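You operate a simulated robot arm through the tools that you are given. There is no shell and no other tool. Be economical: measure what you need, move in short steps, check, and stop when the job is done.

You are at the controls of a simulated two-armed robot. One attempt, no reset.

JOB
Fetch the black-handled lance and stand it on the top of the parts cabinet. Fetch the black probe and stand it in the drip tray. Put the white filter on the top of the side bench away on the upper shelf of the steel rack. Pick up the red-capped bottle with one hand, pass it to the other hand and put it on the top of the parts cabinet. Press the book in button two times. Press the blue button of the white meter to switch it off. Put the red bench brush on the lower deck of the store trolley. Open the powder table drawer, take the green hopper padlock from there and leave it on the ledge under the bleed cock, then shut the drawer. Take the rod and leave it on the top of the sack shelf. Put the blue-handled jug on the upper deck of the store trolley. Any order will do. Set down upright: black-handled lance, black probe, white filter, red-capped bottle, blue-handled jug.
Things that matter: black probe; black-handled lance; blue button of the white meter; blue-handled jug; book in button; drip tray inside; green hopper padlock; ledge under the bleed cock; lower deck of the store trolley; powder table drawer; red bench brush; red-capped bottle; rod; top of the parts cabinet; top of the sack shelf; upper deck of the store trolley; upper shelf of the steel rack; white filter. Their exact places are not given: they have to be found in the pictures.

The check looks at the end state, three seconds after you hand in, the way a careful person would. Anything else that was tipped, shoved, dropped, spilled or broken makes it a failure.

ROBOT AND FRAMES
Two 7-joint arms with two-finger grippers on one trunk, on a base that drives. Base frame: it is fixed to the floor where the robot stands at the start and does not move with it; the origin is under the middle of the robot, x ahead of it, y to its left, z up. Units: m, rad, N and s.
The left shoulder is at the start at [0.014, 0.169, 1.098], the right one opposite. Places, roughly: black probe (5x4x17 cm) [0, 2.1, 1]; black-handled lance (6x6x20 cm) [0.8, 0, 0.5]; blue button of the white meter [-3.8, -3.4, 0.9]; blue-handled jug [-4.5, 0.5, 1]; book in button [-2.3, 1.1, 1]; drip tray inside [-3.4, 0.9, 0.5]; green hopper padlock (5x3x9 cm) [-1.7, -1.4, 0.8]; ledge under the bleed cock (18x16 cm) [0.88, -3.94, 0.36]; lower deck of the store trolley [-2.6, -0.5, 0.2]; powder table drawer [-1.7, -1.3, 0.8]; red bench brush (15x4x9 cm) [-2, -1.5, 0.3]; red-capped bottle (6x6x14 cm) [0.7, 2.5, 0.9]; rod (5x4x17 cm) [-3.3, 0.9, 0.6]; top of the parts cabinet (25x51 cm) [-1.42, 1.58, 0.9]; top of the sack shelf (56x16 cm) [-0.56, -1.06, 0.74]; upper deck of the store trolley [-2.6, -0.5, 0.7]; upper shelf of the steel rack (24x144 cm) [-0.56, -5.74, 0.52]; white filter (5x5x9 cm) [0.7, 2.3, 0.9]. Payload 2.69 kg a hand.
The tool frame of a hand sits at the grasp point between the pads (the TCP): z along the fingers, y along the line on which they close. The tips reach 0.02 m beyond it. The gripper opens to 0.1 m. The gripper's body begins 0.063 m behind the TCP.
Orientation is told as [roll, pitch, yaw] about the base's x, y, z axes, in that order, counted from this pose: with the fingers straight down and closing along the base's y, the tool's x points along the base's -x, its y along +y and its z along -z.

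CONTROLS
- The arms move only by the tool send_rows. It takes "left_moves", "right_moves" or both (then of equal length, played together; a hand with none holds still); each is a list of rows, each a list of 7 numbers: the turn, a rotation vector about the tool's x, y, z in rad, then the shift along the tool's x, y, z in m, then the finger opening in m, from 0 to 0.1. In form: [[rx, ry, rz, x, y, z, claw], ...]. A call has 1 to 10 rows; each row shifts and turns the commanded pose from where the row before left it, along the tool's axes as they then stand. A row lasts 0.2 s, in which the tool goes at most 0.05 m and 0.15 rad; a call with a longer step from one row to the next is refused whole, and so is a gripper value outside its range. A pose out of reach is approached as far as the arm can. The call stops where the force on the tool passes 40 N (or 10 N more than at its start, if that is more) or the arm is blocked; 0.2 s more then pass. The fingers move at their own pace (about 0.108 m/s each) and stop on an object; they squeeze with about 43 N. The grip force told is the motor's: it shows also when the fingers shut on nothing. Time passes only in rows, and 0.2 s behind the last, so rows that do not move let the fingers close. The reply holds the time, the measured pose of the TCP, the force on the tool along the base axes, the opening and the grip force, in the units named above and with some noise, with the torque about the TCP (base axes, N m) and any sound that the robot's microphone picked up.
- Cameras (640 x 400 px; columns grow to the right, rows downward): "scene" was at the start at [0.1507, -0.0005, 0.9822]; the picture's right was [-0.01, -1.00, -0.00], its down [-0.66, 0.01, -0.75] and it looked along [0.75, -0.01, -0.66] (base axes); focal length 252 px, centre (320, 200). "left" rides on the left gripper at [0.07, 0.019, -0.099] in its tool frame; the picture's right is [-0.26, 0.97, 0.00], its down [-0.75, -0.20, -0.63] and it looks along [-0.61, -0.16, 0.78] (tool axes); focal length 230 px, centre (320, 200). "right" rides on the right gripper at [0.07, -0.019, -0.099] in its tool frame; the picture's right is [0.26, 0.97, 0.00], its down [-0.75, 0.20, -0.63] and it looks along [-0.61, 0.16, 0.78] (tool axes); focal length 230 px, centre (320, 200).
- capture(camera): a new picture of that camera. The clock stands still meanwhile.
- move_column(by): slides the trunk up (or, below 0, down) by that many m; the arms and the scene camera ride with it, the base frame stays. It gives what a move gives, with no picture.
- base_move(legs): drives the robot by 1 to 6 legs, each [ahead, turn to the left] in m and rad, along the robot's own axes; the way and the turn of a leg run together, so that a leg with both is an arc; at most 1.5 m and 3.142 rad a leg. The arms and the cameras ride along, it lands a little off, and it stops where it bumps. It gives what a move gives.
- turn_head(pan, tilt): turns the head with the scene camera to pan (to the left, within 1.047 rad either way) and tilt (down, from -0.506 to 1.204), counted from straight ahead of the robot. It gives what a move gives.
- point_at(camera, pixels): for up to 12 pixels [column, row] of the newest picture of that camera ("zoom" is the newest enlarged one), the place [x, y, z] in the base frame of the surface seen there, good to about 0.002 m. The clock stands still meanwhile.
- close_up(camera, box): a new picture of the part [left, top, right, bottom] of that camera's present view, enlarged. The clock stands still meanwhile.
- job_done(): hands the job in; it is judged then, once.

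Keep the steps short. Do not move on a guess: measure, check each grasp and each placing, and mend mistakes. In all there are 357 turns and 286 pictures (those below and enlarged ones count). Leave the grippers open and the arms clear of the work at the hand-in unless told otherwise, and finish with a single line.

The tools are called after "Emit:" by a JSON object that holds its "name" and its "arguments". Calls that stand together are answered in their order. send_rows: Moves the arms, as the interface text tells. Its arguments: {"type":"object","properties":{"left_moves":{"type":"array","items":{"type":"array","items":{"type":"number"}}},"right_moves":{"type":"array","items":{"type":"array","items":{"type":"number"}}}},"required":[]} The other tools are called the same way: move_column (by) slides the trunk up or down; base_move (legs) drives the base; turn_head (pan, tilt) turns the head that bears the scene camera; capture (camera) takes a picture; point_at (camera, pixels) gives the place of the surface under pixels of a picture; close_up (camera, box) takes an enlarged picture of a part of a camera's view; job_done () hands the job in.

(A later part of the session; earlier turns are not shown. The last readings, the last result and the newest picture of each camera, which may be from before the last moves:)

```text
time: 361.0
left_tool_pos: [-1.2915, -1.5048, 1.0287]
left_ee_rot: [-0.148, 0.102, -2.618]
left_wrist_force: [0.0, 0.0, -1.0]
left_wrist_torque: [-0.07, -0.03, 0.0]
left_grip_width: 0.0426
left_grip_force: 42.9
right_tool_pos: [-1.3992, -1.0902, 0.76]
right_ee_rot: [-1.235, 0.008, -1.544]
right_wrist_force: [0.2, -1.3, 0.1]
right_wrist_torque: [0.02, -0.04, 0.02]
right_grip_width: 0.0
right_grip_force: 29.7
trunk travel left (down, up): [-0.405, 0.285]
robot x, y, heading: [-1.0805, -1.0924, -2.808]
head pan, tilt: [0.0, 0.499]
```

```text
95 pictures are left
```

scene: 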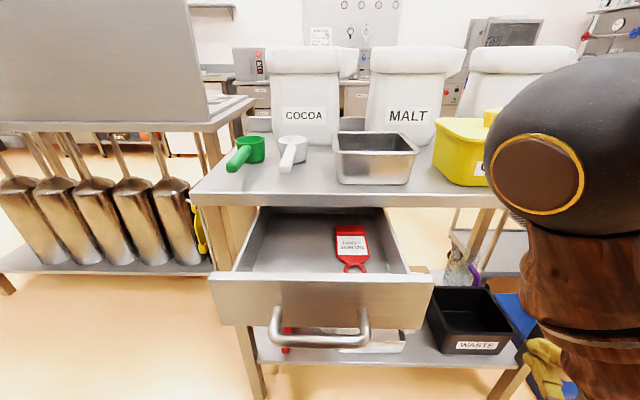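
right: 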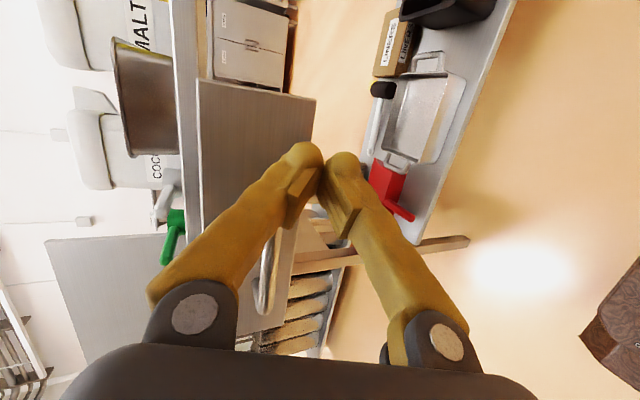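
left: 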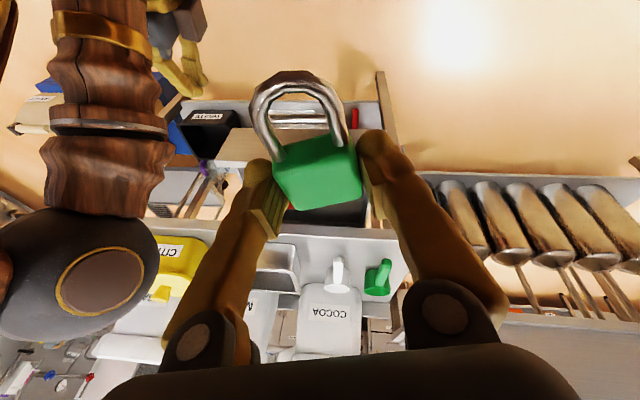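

The fist is in front of the free strip. I drive ahead 0.24 to push the drawer most of the way.

Emit:
{"name": "base_move", "arguments": {"legs": [[0.12, 0], [0.12, 0]]}}

Emit:
{"name": "capture", "arguments": {"camera": "right"}}

Emit:
{"name": "capture", "arguments": {"camera": "scene"}}

```text
time: 363.1
left_tool_pos: [-1.5048, -1.5782, 1.0363]
left_ee_rot: [-0.149, 0.085, -2.618]
left_wrist_force: [-0.5, -1.1, -1.0]
left_wrist_torque: [0.08, -0.07, -0.02]
left_grip_width: 0.0424
left_grip_force: 43.0
right_tool_pos: [-1.6149, -1.1693, 0.7682]
right_ee_rot: [-1.257, -0.005, -1.534]
right_wrist_force: [-0.4, 0.2, -0.1]
right_wrist_torque: [0.01, 0.05, 0.05]
right_grip_width: 0.0
right_grip_force: 29.5
trunk travel left (down, up): [-0.405, 0.285]
robot x, y, heading: [-1.3102, -1.1701, -2.812]
head pan, tilt: [0.0, 0.499]
```

```text
94 pictures are left
```

right: 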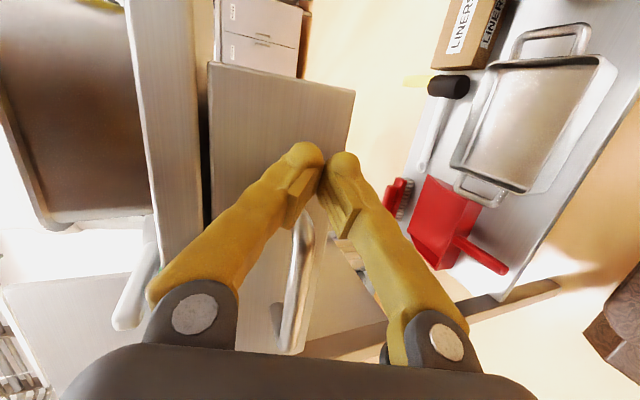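

```text
93 pictures are left
```

scene: 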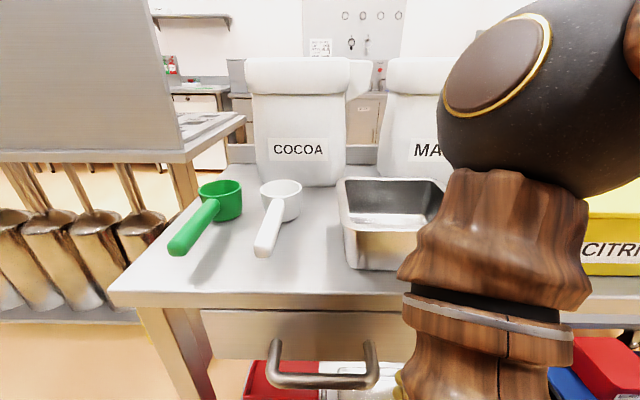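

Emit:
{"name": "point_at", "arguments": {"camera": "scene", "pixels": [[250, 340], [320, 345], [280, 325], [350, 335]]}}

Emit:
{"name": "send_rows", "arguments": {"right_moves": [[0, 0, 0, 0, 0, 0.008, 0.0], [0, 0, 0, 0, 0, 0.008, 0.0], [0, 0, 0, 0, 0, 0.008, 0.0], [0, 0, 0, 0, 0, 0, 0.0]]}}

Emit:
{"name": "capture", "arguments": {"camera": "scene"}}

Emit:
{"name": "point_at", "arguments": {"camera": "scene", "pixels": [[250, 340], [320, 345], [280, 325], [350, 335]]}}

```text
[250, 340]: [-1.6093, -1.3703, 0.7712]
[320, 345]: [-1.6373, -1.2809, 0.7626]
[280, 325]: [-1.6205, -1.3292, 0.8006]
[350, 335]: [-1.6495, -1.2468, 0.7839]
```

```text
time: 363.7
left_tool_pos: [-1.5282, -1.5869, 1.0276]
left_ee_rot: [-0.145, 0.109, -2.616]
left_wrist_force: [0.9, 1.1, 0.6]
left_wrist_torque: [-0.12, 0.13, 0.03]
left_grip_width: 0.0427
left_grip_force: 43.3
right_tool_pos: [-1.6525, -1.1665, 0.7591]
right_ee_rot: [-1.238, 0.006, -1.57]
right_wrist_force: [0.3, -0.4, 0.5]
right_wrist_torque: [-0.02, -0.04, 0.03]
right_grip_width: 0.0002
right_grip_force: 29.3
trunk travel left (down, up): [-0.405, 0.285]
robot x, y, heading: [-1.3109, -1.1689, -2.814]
head pan, tilt: [0.0, 0.499]
stopped in row 3 (right hand): the force on the tool passed its limit at 79 N (the readings are from after the stop); the commanded pose is now the measured one
```

```text
92 pictures are left
```

scene: 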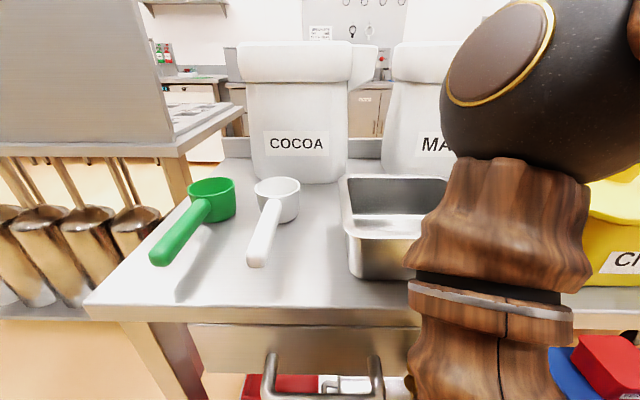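

```text
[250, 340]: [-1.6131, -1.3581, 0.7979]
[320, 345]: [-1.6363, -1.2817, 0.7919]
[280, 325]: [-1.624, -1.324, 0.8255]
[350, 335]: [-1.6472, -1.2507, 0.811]
```

The drawer is shut (face back at −1.962). Next, the padlock to its ledge in the south-east. I back off, turn south and look.

Emit:
{"name": "base_move", "arguments": {"legs": [[-0.22, 0], [0, 1.45]]}}

Emit:
{"name": "turn_head", "arguments": {"pan": 0.2, "tilt": 0.3}}

Emit:
{"name": "capture", "arguments": {"camera": "scene"}}

```text
time: 369.0
left_tool_pos: [-0.7192, -1.3657, 1.028]
left_ee_rot: [-0.146, 0.105, -1.173]
left_wrist_force: [0.0, -0.1, -1.2]
left_wrist_torque: [-0.01, 0.02, 0.01]
left_grip_width: 0.0425
left_grip_force: 43.6
right_tool_pos: [-1.1574, -1.4354, 0.7572]
right_ee_rot: [-1.237, 0.012, -0.133]
right_wrist_force: [-0.5, -1.1, -0.3]
right_wrist_torque: [-0.03, 0.01, -0.01]
right_grip_width: 0.0
right_grip_force: 28.9
trunk travel left (down, up): [-0.405, 0.285]
robot x, y, heading: [-1.1115, -1.1009, -1.363]
head pan, tilt: [0.0, 0.499]
```

```text
time: 369.7
left_tool_pos: [-0.7255, -1.3493, 1.0339]
left_ee_rot: [-0.149, 0.088, -1.171]
left_wrist_force: [0.1, -0.6, -1.1]
left_wrist_torque: [-0.02, -0.04, 0.01]
left_grip_width: 0.0425
left_grip_force: 43.0
right_tool_pos: [-1.1642, -1.4296, 0.7649]
right_ee_rot: [-1.254, 0.009, -0.146]
right_wrist_force: [-0.2, -0.2, 0.0]
right_wrist_torque: [-0.04, 0.0, -0.01]
right_grip_width: 0.0
right_grip_force: 29.7
trunk travel left (down, up): [-0.405, 0.285]
robot x, y, heading: [-1.1111, -1.1019, -1.364]
head pan, tilt: [0.201, 0.3]
```

```text
91 pictures are left
```

scene: 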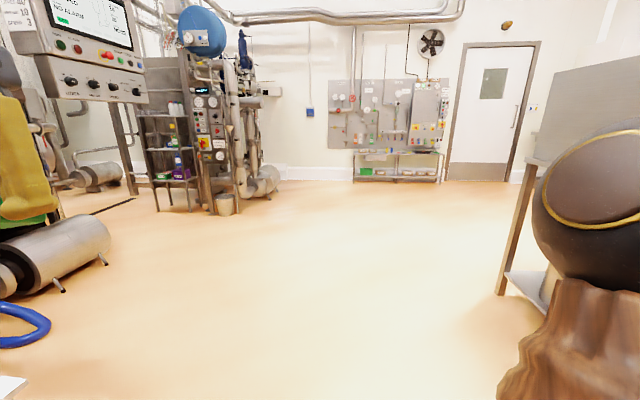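

Emit:
{"name": "point_at", "arguments": {"camera": "scene", "pixels": [[105, 262], [62, 290], [225, 213], [160, 210], [190, 212], [400, 165], [360, 180], [440, 180], [170, 115], [200, 150]]}}

Emit:
{"name": "close_up", "arguments": {"camera": "scene", "box": [130, 50, 300, 230]}}

```text
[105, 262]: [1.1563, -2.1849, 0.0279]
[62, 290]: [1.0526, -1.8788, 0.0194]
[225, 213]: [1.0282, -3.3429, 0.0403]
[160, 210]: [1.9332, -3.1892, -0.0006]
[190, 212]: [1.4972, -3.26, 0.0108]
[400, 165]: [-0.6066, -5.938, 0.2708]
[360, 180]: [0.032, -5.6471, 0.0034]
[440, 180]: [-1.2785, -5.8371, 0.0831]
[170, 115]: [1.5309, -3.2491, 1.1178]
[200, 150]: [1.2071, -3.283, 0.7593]
```

```text
2.22 times, centred on (215, 140) of scene
```

zoom: 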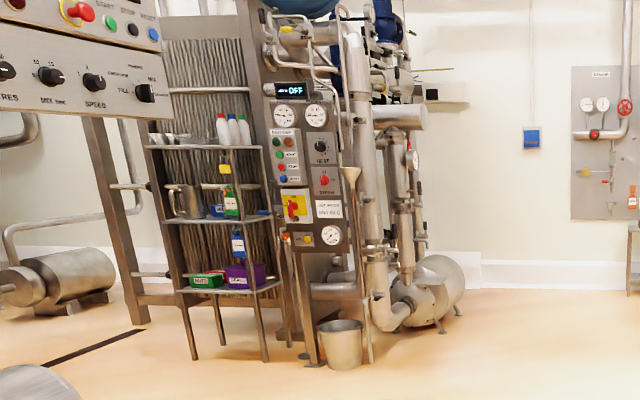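

The steel rack is at the far wall; the bleed-cock machine is at left (x≈1, y≈−3.3…−4). I drive toward (-0.2,-3.3).

Emit:
{"name": "base_move", "arguments": {"legs": [[0, 0.185], [1.5, 0], [0.88, 0], [0, 0.55]]}}

Emit:
{"name": "turn_head", "arguments": {"pan": 0.0, "tilt": 0.3}}

Emit:
{"name": "capture", "arguments": {"camera": "scene"}}

```text
time: 383.7
left_tool_pos: [0.2899, -3.2029, 1.0329]
left_ee_rot: [-0.151, 0.088, -0.408]
left_wrist_force: [-0.5, -0.2, -0.9]
left_wrist_torque: [-0.04, -0.03, -0.02]
left_grip_width: 0.0425
left_grip_force: 43.3
right_tool_pos: [0.0248, -3.5645, 0.7624]
right_ee_rot: [-1.253, 0.014, 0.616]
right_wrist_force: [0.9, -0.2, 0.9]
right_wrist_torque: [-0.01, 0.01, -0.02]
right_grip_width: 0.0
right_grip_force: 29.5
trunk travel left (down, up): [-0.405, 0.285]
robot x, y, heading: [-0.1641, -3.2935, -0.602]
head pan, tilt: [0.201, 0.3]
```

```text
time: 384.5
left_tool_pos: [0.2757, -3.1938, 1.0372]
left_ee_rot: [-0.156, 0.074, -0.409]
left_wrist_force: [-0.4, -0.3, -0.6]
left_wrist_torque: [-0.02, -0.02, 0.02]
left_grip_width: 0.0427
left_grip_force: 43.4
right_tool_pos: [0.0137, -3.562, 0.7633]
right_ee_rot: [-1.25, 0.011, 0.605]
right_wrist_force: [-0.1, -0.3, -0.7]
right_wrist_torque: [0.01, 0.01, -0.02]
right_grip_width: 0.0
right_grip_force: 29.3
trunk travel left (down, up): [-0.405, 0.285]
robot x, y, heading: [-0.1644, -3.2971, -0.603]
head pan, tilt: [0.0, 0.3]
```

```text
89 pictures are left
```

scene: 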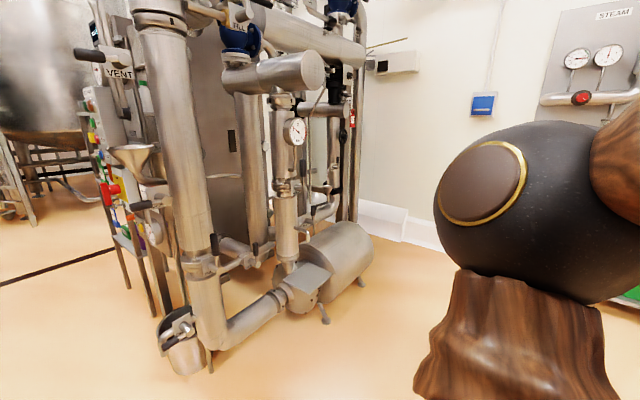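

Emit:
{"name": "point_at", "arguments": {"camera": "scene", "pixels": [[300, 278], [285, 275], [320, 270], [310, 290], [290, 285], [270, 265], [335, 240], [290, 250], [325, 322], [290, 210]]}}

Emit:
{"name": "close_up", "arguments": {"camera": "scene", "box": [200, 150, 400, 340]}}

```text
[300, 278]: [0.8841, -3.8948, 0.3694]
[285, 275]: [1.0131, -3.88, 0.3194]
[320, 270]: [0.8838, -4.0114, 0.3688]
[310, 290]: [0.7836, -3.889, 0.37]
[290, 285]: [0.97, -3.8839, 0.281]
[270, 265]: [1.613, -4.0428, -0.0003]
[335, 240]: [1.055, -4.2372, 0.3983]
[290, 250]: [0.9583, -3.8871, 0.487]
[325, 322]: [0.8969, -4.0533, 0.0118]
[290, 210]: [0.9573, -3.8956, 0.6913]
```

```text
2.11 times, centred on (300, 245) of scene
```

zoom: 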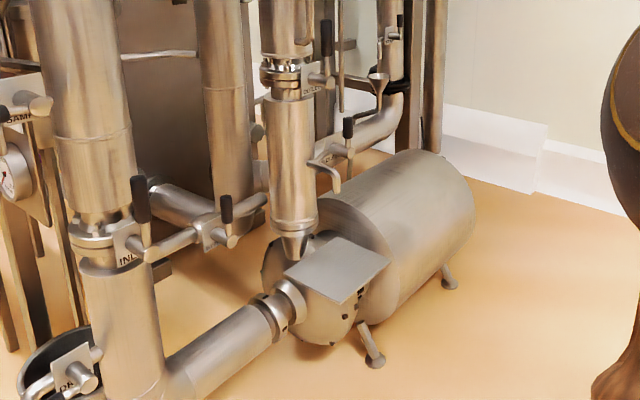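

The ledge is the plate at z 0.37 around (0.86,-3.94), beside a vertical pipe at (0.96,-3.89). I drive to its west-south side facing 0.1 rad.

Emit:
{"name": "base_move", "arguments": {"legs": [[0, -0.425], [1.106, 0], [0, 1.128]]}}

Emit:
{"name": "turn_head", "arguments": {"pan": 0.2, "tilt": 0.7}}

Emit:
{"name": "capture", "arguments": {"camera": "scene"}}

```text
time: 394.4
left_tool_pos: [0.6713, -3.8822, 1.0377]
left_ee_rot: [-0.155, 0.074, 0.326]
left_wrist_force: [-0.7, -0.2, -1.2]
left_wrist_torque: [0.02, 0.0, -0.02]
left_grip_width: 0.0427
left_grip_force: 42.9
right_tool_pos: [0.7281, -4.3416, 0.7651]
right_ee_rot: [-1.267, 0.017, 1.317]
right_wrist_force: [0.6, -0.3, 0.1]
right_wrist_torque: [-0.02, -0.02, -0.04]
right_grip_width: 0.0001
right_grip_force: 28.8
trunk travel left (down, up): [-0.405, 0.285]
robot x, y, heading: [0.4175, -4.2558, 0.127]
head pan, tilt: [0.0, 0.3]
```

```text
time: 395.3
left_tool_pos: [0.6474, -3.8848, 1.0275]
left_ee_rot: [-0.15, 0.116, 0.327]
left_wrist_force: [0.3, 0.0, -0.5]
left_wrist_torque: [-0.06, -0.02, -0.01]
left_grip_width: 0.0424
left_grip_force: 42.6
right_tool_pos: [0.7192, -4.3463, 0.7636]
right_ee_rot: [-1.249, 0.016, 1.298]
right_wrist_force: [-0.1, 0.7, -0.1]
right_wrist_torque: [-0.03, 0.02, -0.02]
right_grip_width: 0.0
right_grip_force: 29.8
trunk travel left (down, up): [-0.405, 0.285]
robot x, y, heading: [0.4106, -4.2577, 0.131]
head pan, tilt: [0.201, 0.7]
```

```text
87 pictures are left
```

scene: 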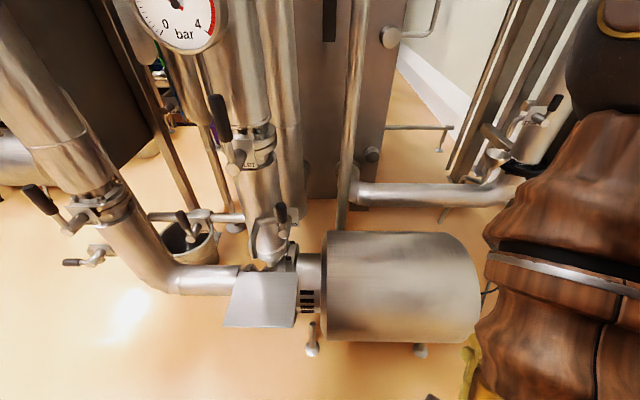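

Emit:
{"name": "point_at", "arguments": {"camera": "scene", "pixels": [[228, 322], [292, 322], [244, 278], [294, 275], [262, 305], [270, 258], [281, 225], [265, 315]]}}

Emit:
{"name": "close_up", "arguments": {"camera": "scene", "box": [180, 180, 360, 350]}}

```text
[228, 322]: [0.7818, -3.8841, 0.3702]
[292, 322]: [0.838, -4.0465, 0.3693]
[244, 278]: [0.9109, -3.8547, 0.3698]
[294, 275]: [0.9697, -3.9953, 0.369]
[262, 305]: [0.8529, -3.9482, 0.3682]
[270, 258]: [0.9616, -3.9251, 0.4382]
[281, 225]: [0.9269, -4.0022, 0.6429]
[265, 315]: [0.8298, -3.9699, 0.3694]
```

```text
2.35 times, centred on (270, 265) of scene
```

zoom: 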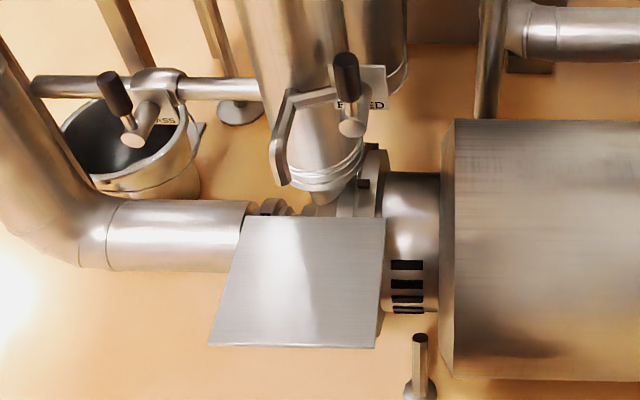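

I level the padlock (pitch −0.32, roll 0) and raise the right hand clear, then lower the trunk.

Emit:
{"name": "send_rows", "arguments": {"left_moves": [[-0.07, -0.12, 0, 0, 0, 0, 0.0], [-0.07, -0.12, 0, 0, 0, 0, 0.0], [0, -0.12, 0, 0, 0, 0, 0.0], [0, -0.07, 0, 0, 0, 0, 0.0], [0, 0, 0, 0, 0, 0, 0.0], [0, 0, 0, 0, 0, 0, 0.0]], "right_moves": [[0, 0, 0, 0, -0.04, 0, 0.0], [0, 0, 0, 0, -0.04, 0, 0.0], [0, 0, 0, 0, -0.04, 0, 0.0], [0, 0, 0, 0, -0.04, 0, 0.0], [0, 0, 0, 0, -0.04, 0, 0.0], [0, 0, 0, 0, -0.04, 0, 0.0]]}}

Emit:
{"name": "move_column", "arguments": {"by": -0.35}}

Emit:
{"name": "capture", "arguments": {"camera": "left"}}

```text
time: 396.7
left_tool_pos: [0.6816, -3.868, 1.0466]
left_ee_rot: [-0.012, -0.358, 0.347]
left_wrist_force: [0.2, -0.6, -0.5]
left_wrist_torque: [-0.01, -0.02, 0.02]
left_grip_width: 0.0427
left_grip_force: 42.6
left hand out of reach, approached as far as the arm can: row 3, 4
right_tool_pos: [0.7917, -4.3808, 0.9969]
right_ee_rot: [-1.232, -0.021, 1.227]
right_wrist_force: [0.6, -0.4, 0.7]
right_wrist_torque: [0.0, -0.02, 0.0]
right_grip_width: 0.0
right_grip_force: 29.2
right hand out of reach, approached as far as the arm can: row 1
trunk travel left (down, up): [-0.405, 0.285]
robot x, y, heading: [0.414, -4.2562, 0.131]
head pan, tilt: [0.201, 0.7]
```

```text
time: 400.1
left_tool_pos: [0.6787, -3.8709, 0.6969]
left_ee_rot: [-0.018, -0.358, 0.35]
left_wrist_force: [0.0, 0.3, -0.8]
left_wrist_torque: [0.02, 0.01, 0.02]
left_grip_width: 0.0426
left_grip_force: 43.4
right_tool_pos: [0.795, -4.3749, 0.6541]
right_ee_rot: [-1.251, -0.044, 1.236]
right_wrist_force: [-1.1, 0.4, 0.1]
right_wrist_torque: [-0.03, 0.01, 0.03]
right_grip_width: 0.0
right_grip_force: 29.7
trunk travel left (down, up): [-0.055, 0.635]
robot x, y, heading: [0.4118, -4.2592, 0.133]
head pan, tilt: [0.201, 0.7]
```

```text
85 pictures are left
```

left: 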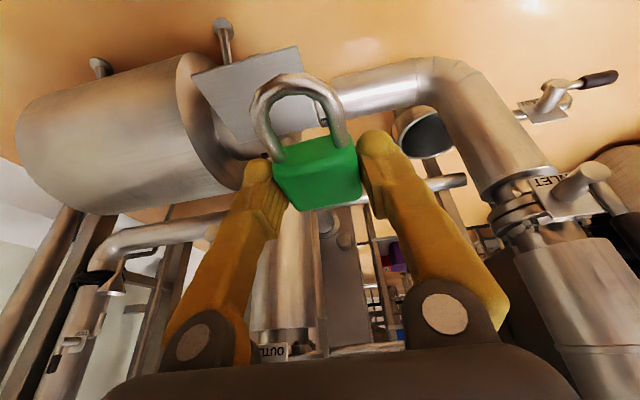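

Emit:
{"name": "send_rows", "arguments": {"left_moves": [[0, 0, 0, -0.006, -0.02, 0.039, 0.0], [0, 0, 0, -0.006, -0.02, 0.039, 0.0], [0, 0, 0, -0.006, -0.02, 0.039, 0.0], [0, 0, 0, -0.006, -0.02, 0.039, 0.0], [0, 0, 0, -0.006, -0.02, 0.039, 0.0], [0, 0, 0, -0.006, -0.02, 0.039, 0.0], [0, 0, 0, -0.006, -0.02, 0.039, 0.0], [0, 0, 0, 0, 0, 0, 0.0]]}}

Emit:
{"name": "capture", "arguments": {"camera": "scene"}}

Emit:
{"name": "capture", "arguments": {"camera": "left"}}

```text
time: 401.9
left_tool_pos: [0.8581, -3.9595, 0.4618]
left_ee_rot: [-0.019, -0.367, 0.352]
left_wrist_force: [-0.1, 0.0, -1.0]
left_wrist_torque: [-0.01, -0.04, -0.01]
left_grip_width: 0.0424
left_grip_force: 43.4
right_tool_pos: [0.7972, -4.3747, 0.6555]
right_ee_rot: [-1.254, -0.046, 1.233]
right_wrist_force: [-0.2, -0.6, 0.1]
right_wrist_torque: [0.02, 0.03, -0.01]
right_grip_width: 0.0
right_grip_force: 29.6
trunk travel left (down, up): [-0.055, 0.635]
robot x, y, heading: [0.4147, -4.2582, 0.134]
head pan, tilt: [0.201, 0.7]
```

```text
84 pictures are left
```

scene: 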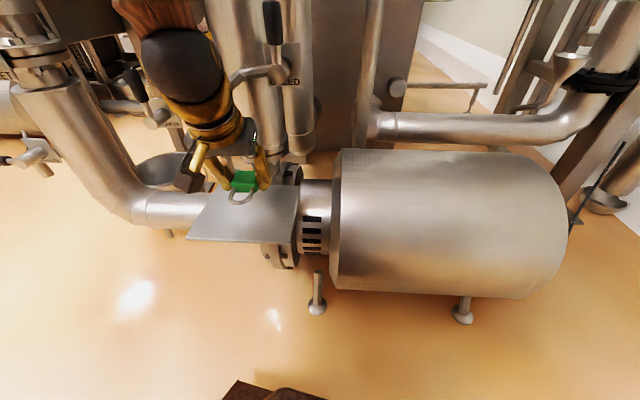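

```text
83 pictures are left
```

left: 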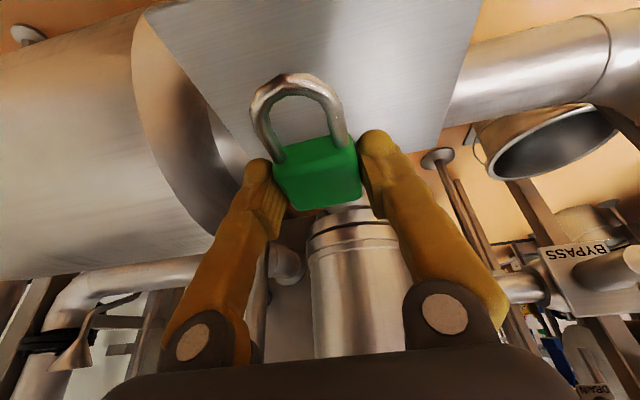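

Emit:
{"name": "send_rows", "arguments": {"left_moves": [[0, 0, 0, 0.0125, 0, 0.019, 0.0], [0, 0, 0, 0.0125, 0, 0.019, 0.0], [0, 0, 0, 0.0125, 0, 0.018, 0.0], [0, 0, 0, 0, 0, 0.003, 0.0], [0, 0, 0, 0, 0, 0.0, 0.0]]}}

Emit:
{"name": "close_up", "arguments": {"camera": "scene", "box": [150, 130, 330, 280]}}

```text
time: 403.1
left_tool_pos: [0.8447, -3.9662, 0.3955]
left_ee_rot: [-0.02, -0.368, 0.349]
left_wrist_force: [-0.1, -0.3, -1.1]
left_wrist_torque: [-0.02, 0.0, -0.01]
left_grip_width: 0.0426
left_grip_force: 42.9
right_tool_pos: [0.795, -4.3749, 0.6553]
right_ee_rot: [-1.256, -0.047, 1.233]
right_wrist_force: [-1.1, -0.5, -0.4]
right_wrist_torque: [0.02, 0.01, -0.03]
right_grip_width: 0.0
right_grip_force: 29.2
trunk travel left (down, up): [-0.055, 0.635]
robot x, y, heading: [0.4131, -4.2558, 0.133]
head pan, tilt: [0.201, 0.7]
```

```text
2.67 times, centred on (240, 205) of scene
```

zoom: 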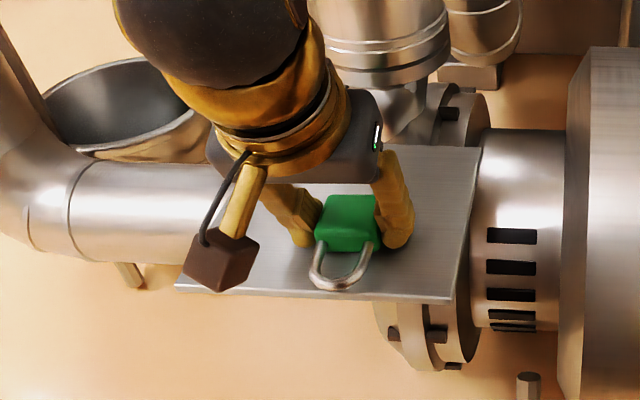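

Emit:
{"name": "send_rows", "arguments": {"left_moves": [[0, 0, 0, -0.014, 0, 0.005, 0.0], [0, 0, 0, 0.001, 0, 0.003, 0.0], [0, 0, 0, 0, 0, 0, 0.045], [0, 0, 0, 0, 0, 0, 0.05], [0, 0, 0, 0, 0, 0, 0.06], [0, 0, 0, 0, 0, -0.02, 0.065], [0, 0, 0, 0, 0, -0.04, 0.065], [0, 0, 0, 0, 0, -0.04, 0.065], [0, 0, 0, 0, 0, -0.04, 0.065]]}}

Emit:
{"name": "close_up", "arguments": {"camera": "scene", "box": [150, 130, 330, 280]}}

```text
time: 405.1
left_tool_pos: [0.8118, -3.9743, 0.5236]
left_ee_rot: [-0.02, -0.369, 0.352]
left_wrist_force: [0.0, -0.6, 0.3]
left_wrist_torque: [0.0, 0.0, 0.01]
left_grip_width: 0.065
left_grip_force: 0.0
right_tool_pos: [0.7958, -4.3748, 0.6563]
right_ee_rot: [-1.255, -0.046, 1.235]
right_wrist_force: [0.1, 0.6, 0.7]
right_wrist_torque: [0.02, 0.01, 0.01]
right_grip_width: 0.0
right_grip_force: 29.7
trunk travel left (down, up): [-0.055, 0.635]
robot x, y, heading: [0.4101, -4.257, 0.136]
head pan, tilt: [0.201, 0.7]
```

```text
2.67 times, centred on (240, 205) of scene
```

zoom: 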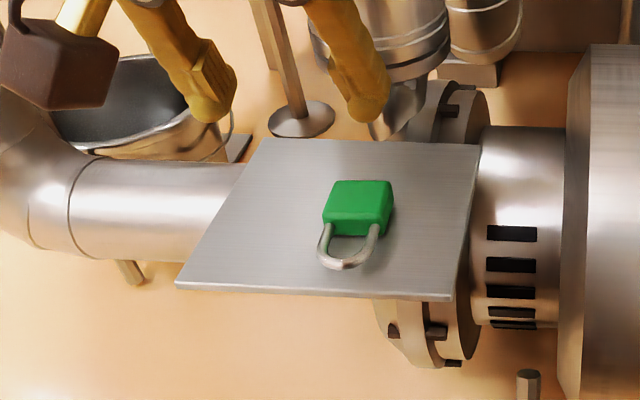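

The padlock lies on the ledge. Next the meter: I back off, raise the trunk, turn west and look.

Emit:
{"name": "base_move", "arguments": {"legs": [[-0.4, 0]]}}

Emit:
{"name": "move_column", "arguments": {"by": 0.35}}

Emit:
{"name": "base_move", "arguments": {"legs": [[0, 2.8], [1.4, 0]]}}

Emit:
{"name": "turn_head", "arguments": {"pan": 0.1, "tilt": 0.3}}

Emit:
{"name": "capture", "arguments": {"camera": "scene"}}

```text
time: 407.6
left_tool_pos: [0.4213, -4.0274, 0.5234]
left_ee_rot: [-0.02, -0.369, 0.346]
left_wrist_force: [0.6, 0.3, 0.0]
left_wrist_torque: [0.01, 0.0, 0.0]
left_grip_width: 0.0652
left_grip_force: 0.1
right_tool_pos: [0.4026, -4.4279, 0.6565]
right_ee_rot: [-1.256, -0.047, 1.231]
right_wrist_force: [-0.5, 0.8, 0.1]
right_wrist_torque: [-0.03, -0.01, -0.01]
right_grip_width: 0.0
right_grip_force: 29.3
trunk travel left (down, up): [-0.055, 0.635]
robot x, y, heading: [0.0208, -4.3104, 0.127]
head pan, tilt: [0.201, 0.7]
```

```text
time: 411.0
left_tool_pos: [0.4137, -4.0295, 0.8814]
left_ee_rot: [-0.024, -0.384, 0.347]
left_wrist_force: [-0.1, 0.6, 0.6]
left_wrist_torque: [0.0, 0.02, 0.0]
left_grip_width: 0.0652
left_grip_force: 0.0
right_tool_pos: [0.3995, -4.4326, 1.0133]
right_ee_rot: [-1.274, -0.075, 1.204]
right_wrist_force: [0.7, -0.2, 0.0]
right_wrist_torque: [-0.01, -0.02, -0.01]
right_grip_width: 0.0
right_grip_force: 29.4
trunk travel left (down, up): [-0.405, 0.285]
robot x, y, heading: [0.0172, -4.3076, 0.128]
head pan, tilt: [0.201, 0.7]
```

```text
time: 424.6
left_tool_pos: [-1.7936, -4.0611, 0.8808]
left_ee_rot: [-0.023, -0.384, 3.093]
left_wrist_force: [0.8, 0.0, -0.6]
left_wrist_torque: [0.02, -0.03, 0.0]
left_grip_width: 0.0653
left_grip_force: 0.0
right_tool_pos: [-1.6238, -3.6934, 1.0112]
right_ee_rot: [-1.269, -0.063, -2.337]
right_wrist_force: [-1.1, -0.5, -0.3]
right_wrist_torque: [0.01, 0.01, -0.02]
right_grip_width: 0.0
right_grip_force: 29.2
trunk travel left (down, up): [-0.405, 0.285]
robot x, y, heading: [-1.3218, -3.9571, 2.871]
head pan, tilt: [0.201, 0.7]
```

```text
time: 425.5
left_tool_pos: [-1.7809, -4.0647, 0.8873]
left_ee_rot: [-0.027, -0.399, 3.095]
left_wrist_force: [0.4, 0.4, -0.7]
left_wrist_torque: [0.0, 0.02, 0.0]
left_grip_width: 0.0651
left_grip_force: 0.1
right_tool_pos: [-1.6209, -3.6882, 1.0211]
right_ee_rot: [-1.308, -0.102, -2.379]
right_wrist_force: [0.2, 0.1, -0.1]
right_wrist_torque: [0.0, 0.02, -0.02]
right_grip_width: 0.0003
right_grip_force: 29.9
trunk travel left (down, up): [-0.405, 0.285]
robot x, y, heading: [-1.3228, -3.9569, 2.869]
head pan, tilt: [0.099, 0.3]
```

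```text
80 pictures are left
```

scene: 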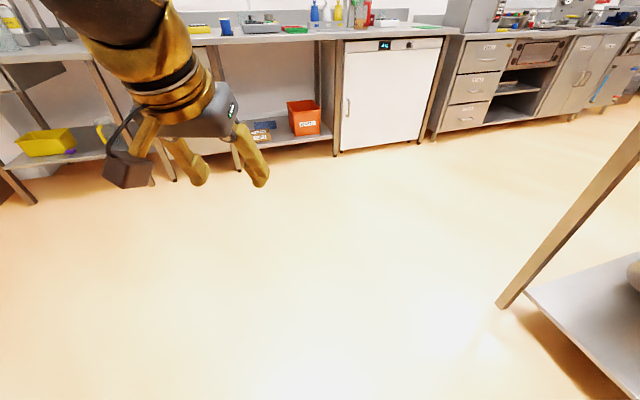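

Emit:
{"name": "base_move", "arguments": {"legs": [[0, 0.06], [1.2, 0]]}}

Emit:
{"name": "turn_head", "arguments": {"pan": 0.0, "tilt": 0.25}}

Emit:
{"name": "capture", "arguments": {"camera": "scene"}}

```text
time: 432.0
left_tool_pos: [-2.9351, -3.8573, 0.8867]
left_ee_rot: [-0.026, -0.398, -3.115]
left_wrist_force: [-0.1, -0.1, 0.1]
left_wrist_torque: [0.0, -0.03, -0.02]
left_grip_width: 0.0648
left_grip_force: 0.2
right_tool_pos: [-2.7999, -3.4749, 1.0206]
right_ee_rot: [-1.296, -0.104, -2.297]
right_wrist_force: [1.8, 0.8, -0.1]
right_wrist_torque: [0.01, -0.01, -0.01]
right_grip_width: 0.0
right_grip_force: 29.7
trunk travel left (down, up): [-0.405, 0.285]
robot x, y, heading: [-2.4853, -3.7181, 2.946]
head pan, tilt: [0.099, 0.3]
```

```text
time: 432.7
left_tool_pos: [-2.9203, -3.8605, 0.8952]
left_ee_rot: [-0.033, -0.417, -3.115]
left_wrist_force: [0.8, 1.2, 0.6]
left_wrist_torque: [0.01, -0.02, -0.01]
left_grip_width: 0.0649
left_grip_force: 0.2
right_tool_pos: [-2.7958, -3.4697, 1.0298]
right_ee_rot: [-1.338, -0.147, -2.341]
right_wrist_force: [0.2, -0.1, 0.1]
right_wrist_torque: [0.01, 0.01, -0.01]
right_grip_width: 0.0
right_grip_force: 29.4
trunk travel left (down, up): [-0.405, 0.285]
robot x, y, heading: [-2.487, -3.7166, 2.944]
head pan, tilt: [0.0, 0.25]
```

```text
79 pictures are left
```

scene: 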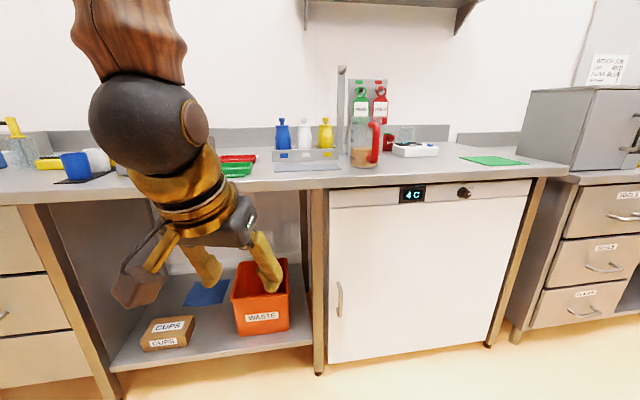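

Emit:
{"name": "close_up", "arguments": {"camera": "scene", "box": [360, 110, 460, 180]}}

Emit:
{"name": "point_at", "arguments": {"camera": "zoom", "pixels": [[470, 245], [300, 250], [340, 300], [480, 300], [400, 250], [380, 220], [430, 220]]}}

Emit:
{"name": "point_at", "arguments": {"camera": "scene", "pixels": [[400, 152], [430, 152], [436, 147], [400, 170], [330, 185], [500, 168], [375, 140]]}}

```text
5.71 times, centred on (410, 145) of scene
```

zoom: 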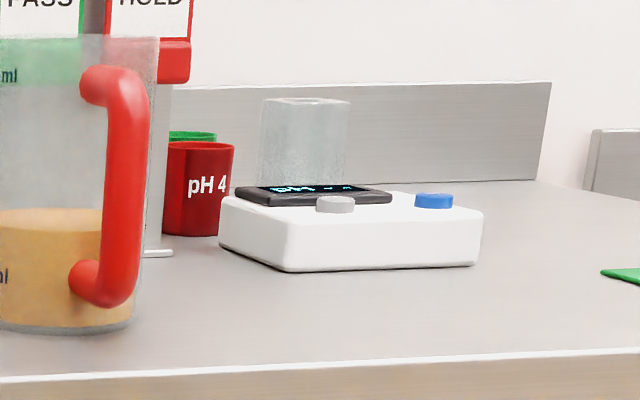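

```text
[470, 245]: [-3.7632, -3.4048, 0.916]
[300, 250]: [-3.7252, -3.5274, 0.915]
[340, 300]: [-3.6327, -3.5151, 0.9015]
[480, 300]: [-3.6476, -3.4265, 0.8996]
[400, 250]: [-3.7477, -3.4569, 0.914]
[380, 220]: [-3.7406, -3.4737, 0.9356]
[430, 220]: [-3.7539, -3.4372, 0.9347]
```

```text
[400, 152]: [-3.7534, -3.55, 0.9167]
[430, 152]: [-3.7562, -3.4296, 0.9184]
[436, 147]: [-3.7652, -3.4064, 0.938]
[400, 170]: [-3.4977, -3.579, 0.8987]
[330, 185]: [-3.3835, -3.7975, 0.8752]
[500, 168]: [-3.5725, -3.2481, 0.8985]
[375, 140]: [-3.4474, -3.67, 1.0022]
```

The blue button sits on the meter's top at about (-3.77,-3.43,0.94). I'll press with the right fist from above; first I turn it downward, raise the left hand, and drive to the bench.

Emit:
{"name": "point_at", "arguments": {"camera": "zoom", "pixels": [[434, 202], [434, 197], [425, 203], [335, 205], [450, 205]]}}

Emit:
{"name": "send_rows", "arguments": {"right_moves": [[-0.15, 0, 0, 0, 0, 0, 0.0], [-0.15, 0, 0, 0, 0, 0, 0.0], [-0.15, 0, 0, 0, 0, 0, 0.0], [-0.15, 0, 0, 0, 0, 0, 0.0], [-0.15, 0, 0, 0, 0, 0, 0.0], [-0.15, 0, 0, 0, 0, 0, 0.0], [0, 0, 0, 0, 0, 0, 0.0]], "left_moves": [[0, 0, 0, 0, 0, -0.04, 0.06], [0, 0, 0, 0, 0, -0.04, 0.06], [0, 0, 0, 0, 0, -0.04, 0.06], [0, 0, 0, 0, 0, -0.04, 0.06], [0, 0, 0, 0, 0, -0.04, 0.06], [0, 0, 0, 0, 0, -0.04, 0.06], [0, 0, 0, 0, 0, 0, 0.06]]}}

Emit:
{"name": "base_move", "arguments": {"legs": [[0, -0.255], [0.8, 0], [0, 0.784]]}}

Emit:
{"name": "turn_head", "arguments": {"pan": 0.0, "tilt": 0.5}}

Emit:
{"name": "capture", "arguments": {"camera": "scene"}}

```text
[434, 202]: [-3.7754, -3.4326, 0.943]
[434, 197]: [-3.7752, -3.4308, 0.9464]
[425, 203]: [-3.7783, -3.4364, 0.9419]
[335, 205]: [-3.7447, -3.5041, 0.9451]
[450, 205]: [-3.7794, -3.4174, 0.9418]
```

```text
time: 434.3
left_tool_pos: [-2.8723, -3.8613, 1.0419]
left_ee_rot: [-0.034, -0.412, -3.115]
left_wrist_force: [0.0, 0.2, -0.4]
left_wrist_torque: [-0.04, 0.0, 0.02]
left_grip_width: 0.0599
left_grip_force: 0.0
left hand out of reach, approached as far as the arm can: row 4, 5, 6
right_tool_pos: [-2.8104, -3.4936, 1.018]
right_ee_rot: [-0.413, -0.111, -2.295]
right_wrist_force: [-0.2, -0.5, -0.4]
right_wrist_torque: [0.01, 0.0, -0.01]
right_grip_width: 0.0
right_grip_force: 29.4
right hand out of reach, approached as far as the arm can: row 1, 2
trunk travel left (down, up): [-0.405, 0.285]
robot x, y, heading: [-2.4852, -3.716, 2.943]
head pan, tilt: [0.0, 0.25]
```

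```text
time: 436.4
left_tool_pos: [-2.9472, -3.725, 1.0427]
left_ee_rot: [-0.054, -0.44, 2.903]
left_wrist_force: [-1.5, -1.3, 0.8]
left_wrist_torque: [0.02, -0.08, -0.03]
left_grip_width: 0.0602
left_grip_force: 0.0
right_tool_pos: [-2.7662, -3.408, 1.031]
right_ee_rot: [-0.443, -0.126, -2.56]
right_wrist_force: [-0.2, -0.4, -0.6]
right_wrist_torque: [0.01, -0.09, -0.04]
right_grip_width: 0.0
right_grip_force: 30.0
trunk travel left (down, up): [-0.405, 0.285]
robot x, y, heading: [-2.5289, -3.693, 2.678]
head pan, tilt: [0.0, 0.25]
stopped in leg 2: the robot was blocked; the commanded pose is now the measured one
```

```text
time: 437.1
left_tool_pos: [-2.9434, -3.7232, 1.0441]
left_ee_rot: [-0.052, -0.443, 2.901]
left_wrist_force: [-0.9, 0.2, 0.4]
left_wrist_torque: [0.02, -0.01, 0.0]
left_grip_width: 0.0599
left_grip_force: 0.1
right_tool_pos: [-2.7634, -3.4068, 1.0324]
right_ee_rot: [-0.444, -0.134, -2.559]
right_wrist_force: [0.2, 0.1, -0.2]
right_wrist_torque: [0.0, -0.03, -0.01]
right_grip_width: 0.0
right_grip_force: 29.2
trunk travel left (down, up): [-0.405, 0.285]
robot x, y, heading: [-2.5283, -3.6973, 2.678]
head pan, tilt: [0.0, 0.499]
```

```text
77 pictures are left
```

scene: 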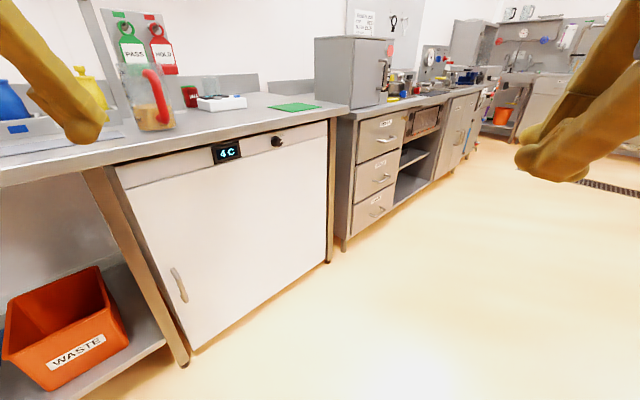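

Blocked without visible obstacle; I try again.

Emit:
{"name": "base_move", "arguments": {"legs": [[0.72, 0], [0, 0.784]]}}

Emit:
{"name": "capture", "arguments": {"camera": "scene"}}

```text
time: 441.6
left_tool_pos: [-3.5665, -3.4021, 1.04]
left_ee_rot: [-0.108, -0.294, 2.976]
left_wrist_force: [0.9, -0.3, 0.5]
left_wrist_torque: [0.03, 0.0, 0.04]
left_grip_width: 0.0603
left_grip_force: 0.2
right_tool_pos: [-3.4429, -3.0995, 1.0653]
right_ee_rot: [-0.523, -0.241, -2.54]
right_wrist_force: [0.5, -0.4, 0.9]
right_wrist_torque: [0.01, 0.05, 0.0]
right_grip_width: 0.0001
right_grip_force: 29.4
trunk travel left (down, up): [-0.405, 0.285]
robot x, y, heading: [-3.1878, -3.3641, 2.708]
head pan, tilt: [0.0, 0.499]
stopped in leg 2: the robot was blocked; the commanded pose is now the measured one
```

```text
76 pictures are left
```

scene: 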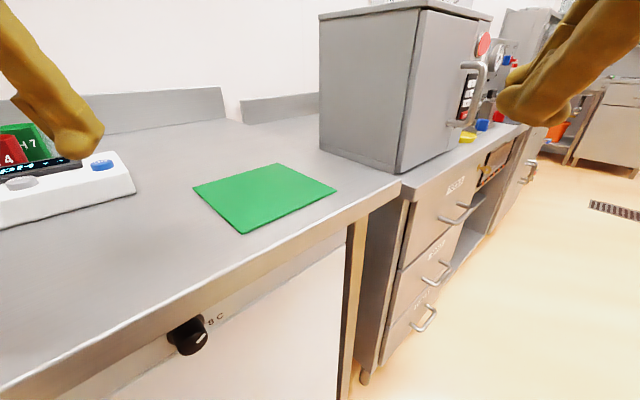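

I stand right by the meter, and the left hand is nearly over it, so I use the left hand: close its fingers and move the tip above the blue button.

Emit:
{"name": "send_rows", "arguments": {"left_moves": [[0, 0, 0, 0, 0, 0, 0.0], [0, 0, 0, 0, 0, 0, 0.0], [0, 0, 0, -0.035, 0.0156, 0.016, 0.0], [0, 0, 0, -0.035, 0.0156, 0.016, 0.0], [0, 0, 0, -0.035, 0.0156, 0.016, 0.0], [0, 0, 0, -0.035, 0.0156, 0.016, 0.0], [0, 0, 0, -0.033, 0.0156, 0.02, 0.0], [0, 0, 0, 0, 0, 0, 0.0]]}}

Emit:
{"name": "turn_head", "arguments": {"pan": 0.5, "tilt": 0.5}}

Emit:
{"name": "capture", "arguments": {"camera": "scene"}}

Emit:
{"name": "capture", "arguments": {"camera": "left"}}

```text
time: 443.4
left_tool_pos: [-3.7541, -3.4468, 1.0114]
left_ee_rot: [-0.096, -0.3, 2.966]
left_wrist_force: [-1.0, 0.1, -0.3]
left_wrist_torque: [0.02, 0.04, 0.02]
left_grip_width: 0.0
left_grip_force: 29.2
right_tool_pos: [-3.4445, -3.0964, 1.0644]
right_ee_rot: [-0.522, -0.239, -2.542]
right_wrist_force: [0.3, 0.3, 0.4]
right_wrist_torque: [0.01, 0.04, -0.01]
right_grip_width: 0.0
right_grip_force: 29.0
trunk travel left (down, up): [-0.405, 0.285]
robot x, y, heading: [-3.187, -3.3641, 2.705]
head pan, tilt: [0.0, 0.499]
```

```text
time: 444.3
left_tool_pos: [-3.7553, -3.4463, 1.0117]
left_ee_rot: [-0.095, -0.299, 2.968]
left_wrist_force: [-0.1, -0.9, 0.0]
left_wrist_torque: [0.01, 0.01, -0.05]
left_grip_width: 0.0001
left_grip_force: 29.6
right_tool_pos: [-3.4442, -3.0964, 1.0647]
right_ee_rot: [-0.521, -0.239, -2.54]
right_wrist_force: [0.3, 0.5, 0.3]
right_wrist_torque: [0.02, -0.01, 0.0]
right_grip_width: 0.0
right_grip_force: 29.6
trunk travel left (down, up): [-0.405, 0.285]
robot x, y, heading: [-3.1916, -3.365, 2.705]
head pan, tilt: [0.499, 0.499]
```

```text
75 pictures are left
```

scene: 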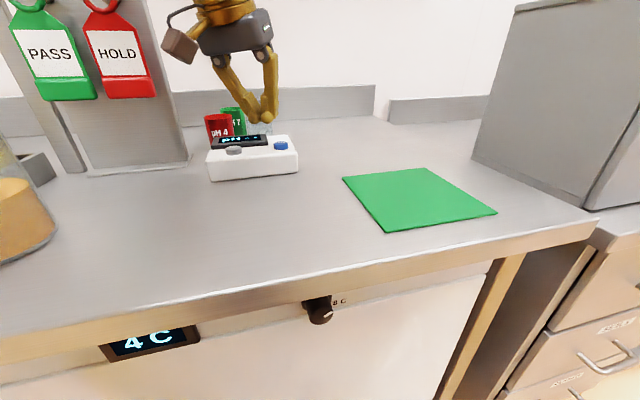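

```text
74 pictures are left
```

left: 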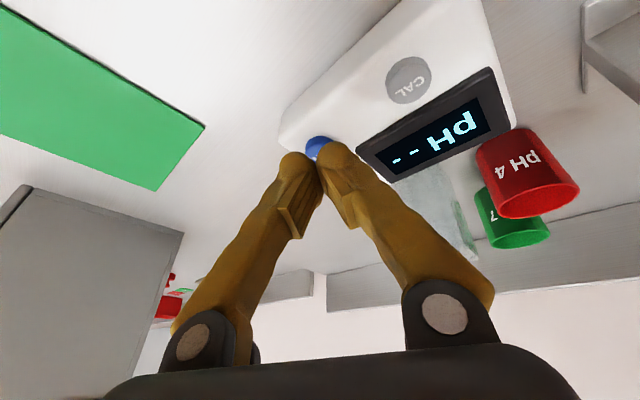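

The tip is just over the blue button. I advance along the fingers to contact and press.

Emit:
{"name": "send_rows", "arguments": {"left_moves": [[0, 0, 0, -0.002, -0.002, 0.02, 0.0], [0, 0, 0, -0.001, -0.002, 0.02, 0.0], [0, 0, 0, 0, 0, 0.004, 0.0], [0, 0, 0, 0, 0, 0, 0.0]]}}

Emit:
{"name": "send_rows", "arguments": {"left_moves": [[0, 0, 0, 0, 0, 0.004, 0.0], [0, 0, 0, 0, 0, 0.004, 0.0]]}}

Emit:
{"name": "capture", "arguments": {"camera": "left"}}

```text
time: 445.3
left_tool_pos: [-3.7693, -3.4368, 0.9684]
left_ee_rot: [-0.096, -0.298, 2.966]
left_wrist_force: [-0.7, 0.0, -0.8]
left_wrist_torque: [0.01, 0.01, -0.01]
left_grip_width: 0.0
left_grip_force: 29.5
right_tool_pos: [-3.4441, -3.0966, 1.0647]
right_ee_rot: [-0.52, -0.24, -2.542]
right_wrist_force: [-0.3, 0.5, -0.2]
right_wrist_torque: [0.01, 0.01, 0.0]
right_grip_width: 0.0
right_grip_force: 29.4
trunk travel left (down, up): [-0.405, 0.285]
robot x, y, heading: [-3.1871, -3.3651, 2.707]
head pan, tilt: [0.499, 0.499]
```

```text
time: 445.9
left_tool_pos: [-3.7716, -3.435, 0.9613]
left_ee_rot: [-0.097, -0.301, 2.97]
left_wrist_force: [2.5, -1.7, 4.3]
left_wrist_torque: [-0.05, 0.0, 0.01]
left_grip_width: 0.0001
left_grip_force: 29.6
right_tool_pos: [-3.4441, -3.0976, 1.0657]
right_ee_rot: [-0.521, -0.238, -2.542]
right_wrist_force: [0.1, 0.6, -0.6]
right_wrist_torque: [0.04, 0.02, 0.01]
right_grip_width: 0.0
right_grip_force: 29.7
trunk travel left (down, up): [-0.405, 0.285]
robot x, y, heading: [-3.19, -3.3666, 2.706]
head pan, tilt: [0.499, 0.499]
heard: click
```

```text
73 pictures are left
```

left: 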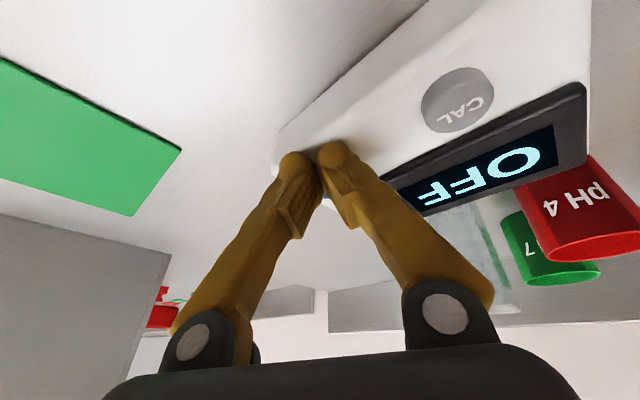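

The meter shows OFF. Next the red brush on the powder table's lower shelf, from its west side. I withdraw, set the right hand vertical, and drive there.

Emit:
{"name": "send_rows", "arguments": {"left_moves": [[0, 0, 0, 0, 0, -0.04, 0.0], [0, 0, 0, 0, 0, -0.04, 0.0], [0, 0, 0, 0.03, 0, -0.03, 0.03], [0, 0, 0, 0.04, 0, 0, 0.05], [0, 0, 0, 0.04, 0, 0, 0.05]], "right_moves": [[-0.15, 0, 0, 0, 0, 0, 0.05], [-0.15, 0, 0, 0, 0, 0, 0.08], [-0.15, 0, 0, 0, 0, 0, 0.08], [0, 0, 0, 0, 0, 0, 0.08], [0, 0, 0, 0, 0, 0, 0.08]]}}

Emit:
{"name": "base_move", "arguments": {"legs": [[-0.3, 0], [0, -1.146], [1.5, 0], [0.3, 0], [0, -1.23]]}}

Emit:
{"name": "turn_head", "arguments": {"pan": 0.0, "tilt": 0.65}}

Emit:
{"name": "capture", "arguments": {"camera": "scene"}}

```text
time: 447.1
left_tool_pos: [-3.6379, -3.4663, 1.0331]
left_ee_rot: [-0.097, -0.3, 2.968]
left_wrist_force: [1.3, 0.5, -0.3]
left_wrist_torque: [0.02, 0.0, 0.0]
left_grip_width: 0.0502
left_grip_force: 0.0
right_tool_pos: [-3.4213, -3.0956, 1.0523]
right_ee_rot: [-0.045, -0.191, -2.532]
right_wrist_force: [0.2, -0.1, 0.9]
right_wrist_torque: [-0.02, 0.01, -0.02]
right_grip_width: 0.0801
right_grip_force: 0.0
trunk travel left (down, up): [-0.405, 0.285]
robot x, y, heading: [-3.1916, -3.3639, 2.703]
head pan, tilt: [0.499, 0.499]
```

```text
time: 449.7
left_tool_pos: [-3.3343, -3.5962, 1.0348]
left_ee_rot: [-0.101, -0.303, 2.937]
left_wrist_force: [0.6, 0.1, 0.3]
left_wrist_torque: [0.01, 0.09, 0.05]
left_grip_width: 0.0498
left_grip_force: 0.0
right_tool_pos: [-3.1071, -3.2302, 1.0629]
right_ee_rot: [-0.083, -0.209, -2.556]
right_wrist_force: [0.9, -0.7, 0.5]
right_wrist_torque: [0.02, 0.07, -0.02]
right_grip_width: 0.0802
right_grip_force: 0.0
trunk travel left (down, up): [-0.405, 0.285]
robot x, y, heading: [-2.9169, -3.4917, 2.676]
head pan, tilt: [0.499, 0.499]
stopped in leg 2: the robot was blocked; the commanded pose is now the measured one
```

```text
time: 450.6
left_tool_pos: [-3.3382, -3.5957, 1.0331]
left_ee_rot: [-0.099, -0.297, 2.934]
left_wrist_force: [0.1, -0.4, -1.1]
left_wrist_torque: [0.05, 0.02, 0.03]
left_grip_width: 0.0498
left_grip_force: 0.0
right_tool_pos: [-3.1103, -3.2301, 1.062]
right_ee_rot: [-0.079, -0.206, -2.557]
right_wrist_force: [0.1, 0.4, -0.6]
right_wrist_torque: [0.0, -0.01, 0.0]
right_grip_width: 0.0799
right_grip_force: 0.1
trunk travel left (down, up): [-0.405, 0.285]
robot x, y, heading: [-2.9202, -3.4907, 2.678]
head pan, tilt: [0.0, 0.649]
```

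```text
72 pictures are left
```

scene: 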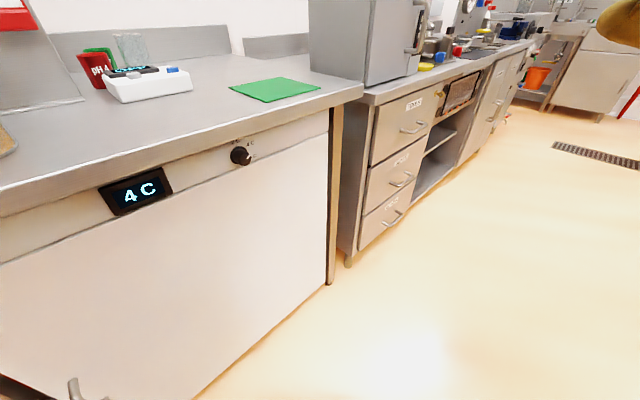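

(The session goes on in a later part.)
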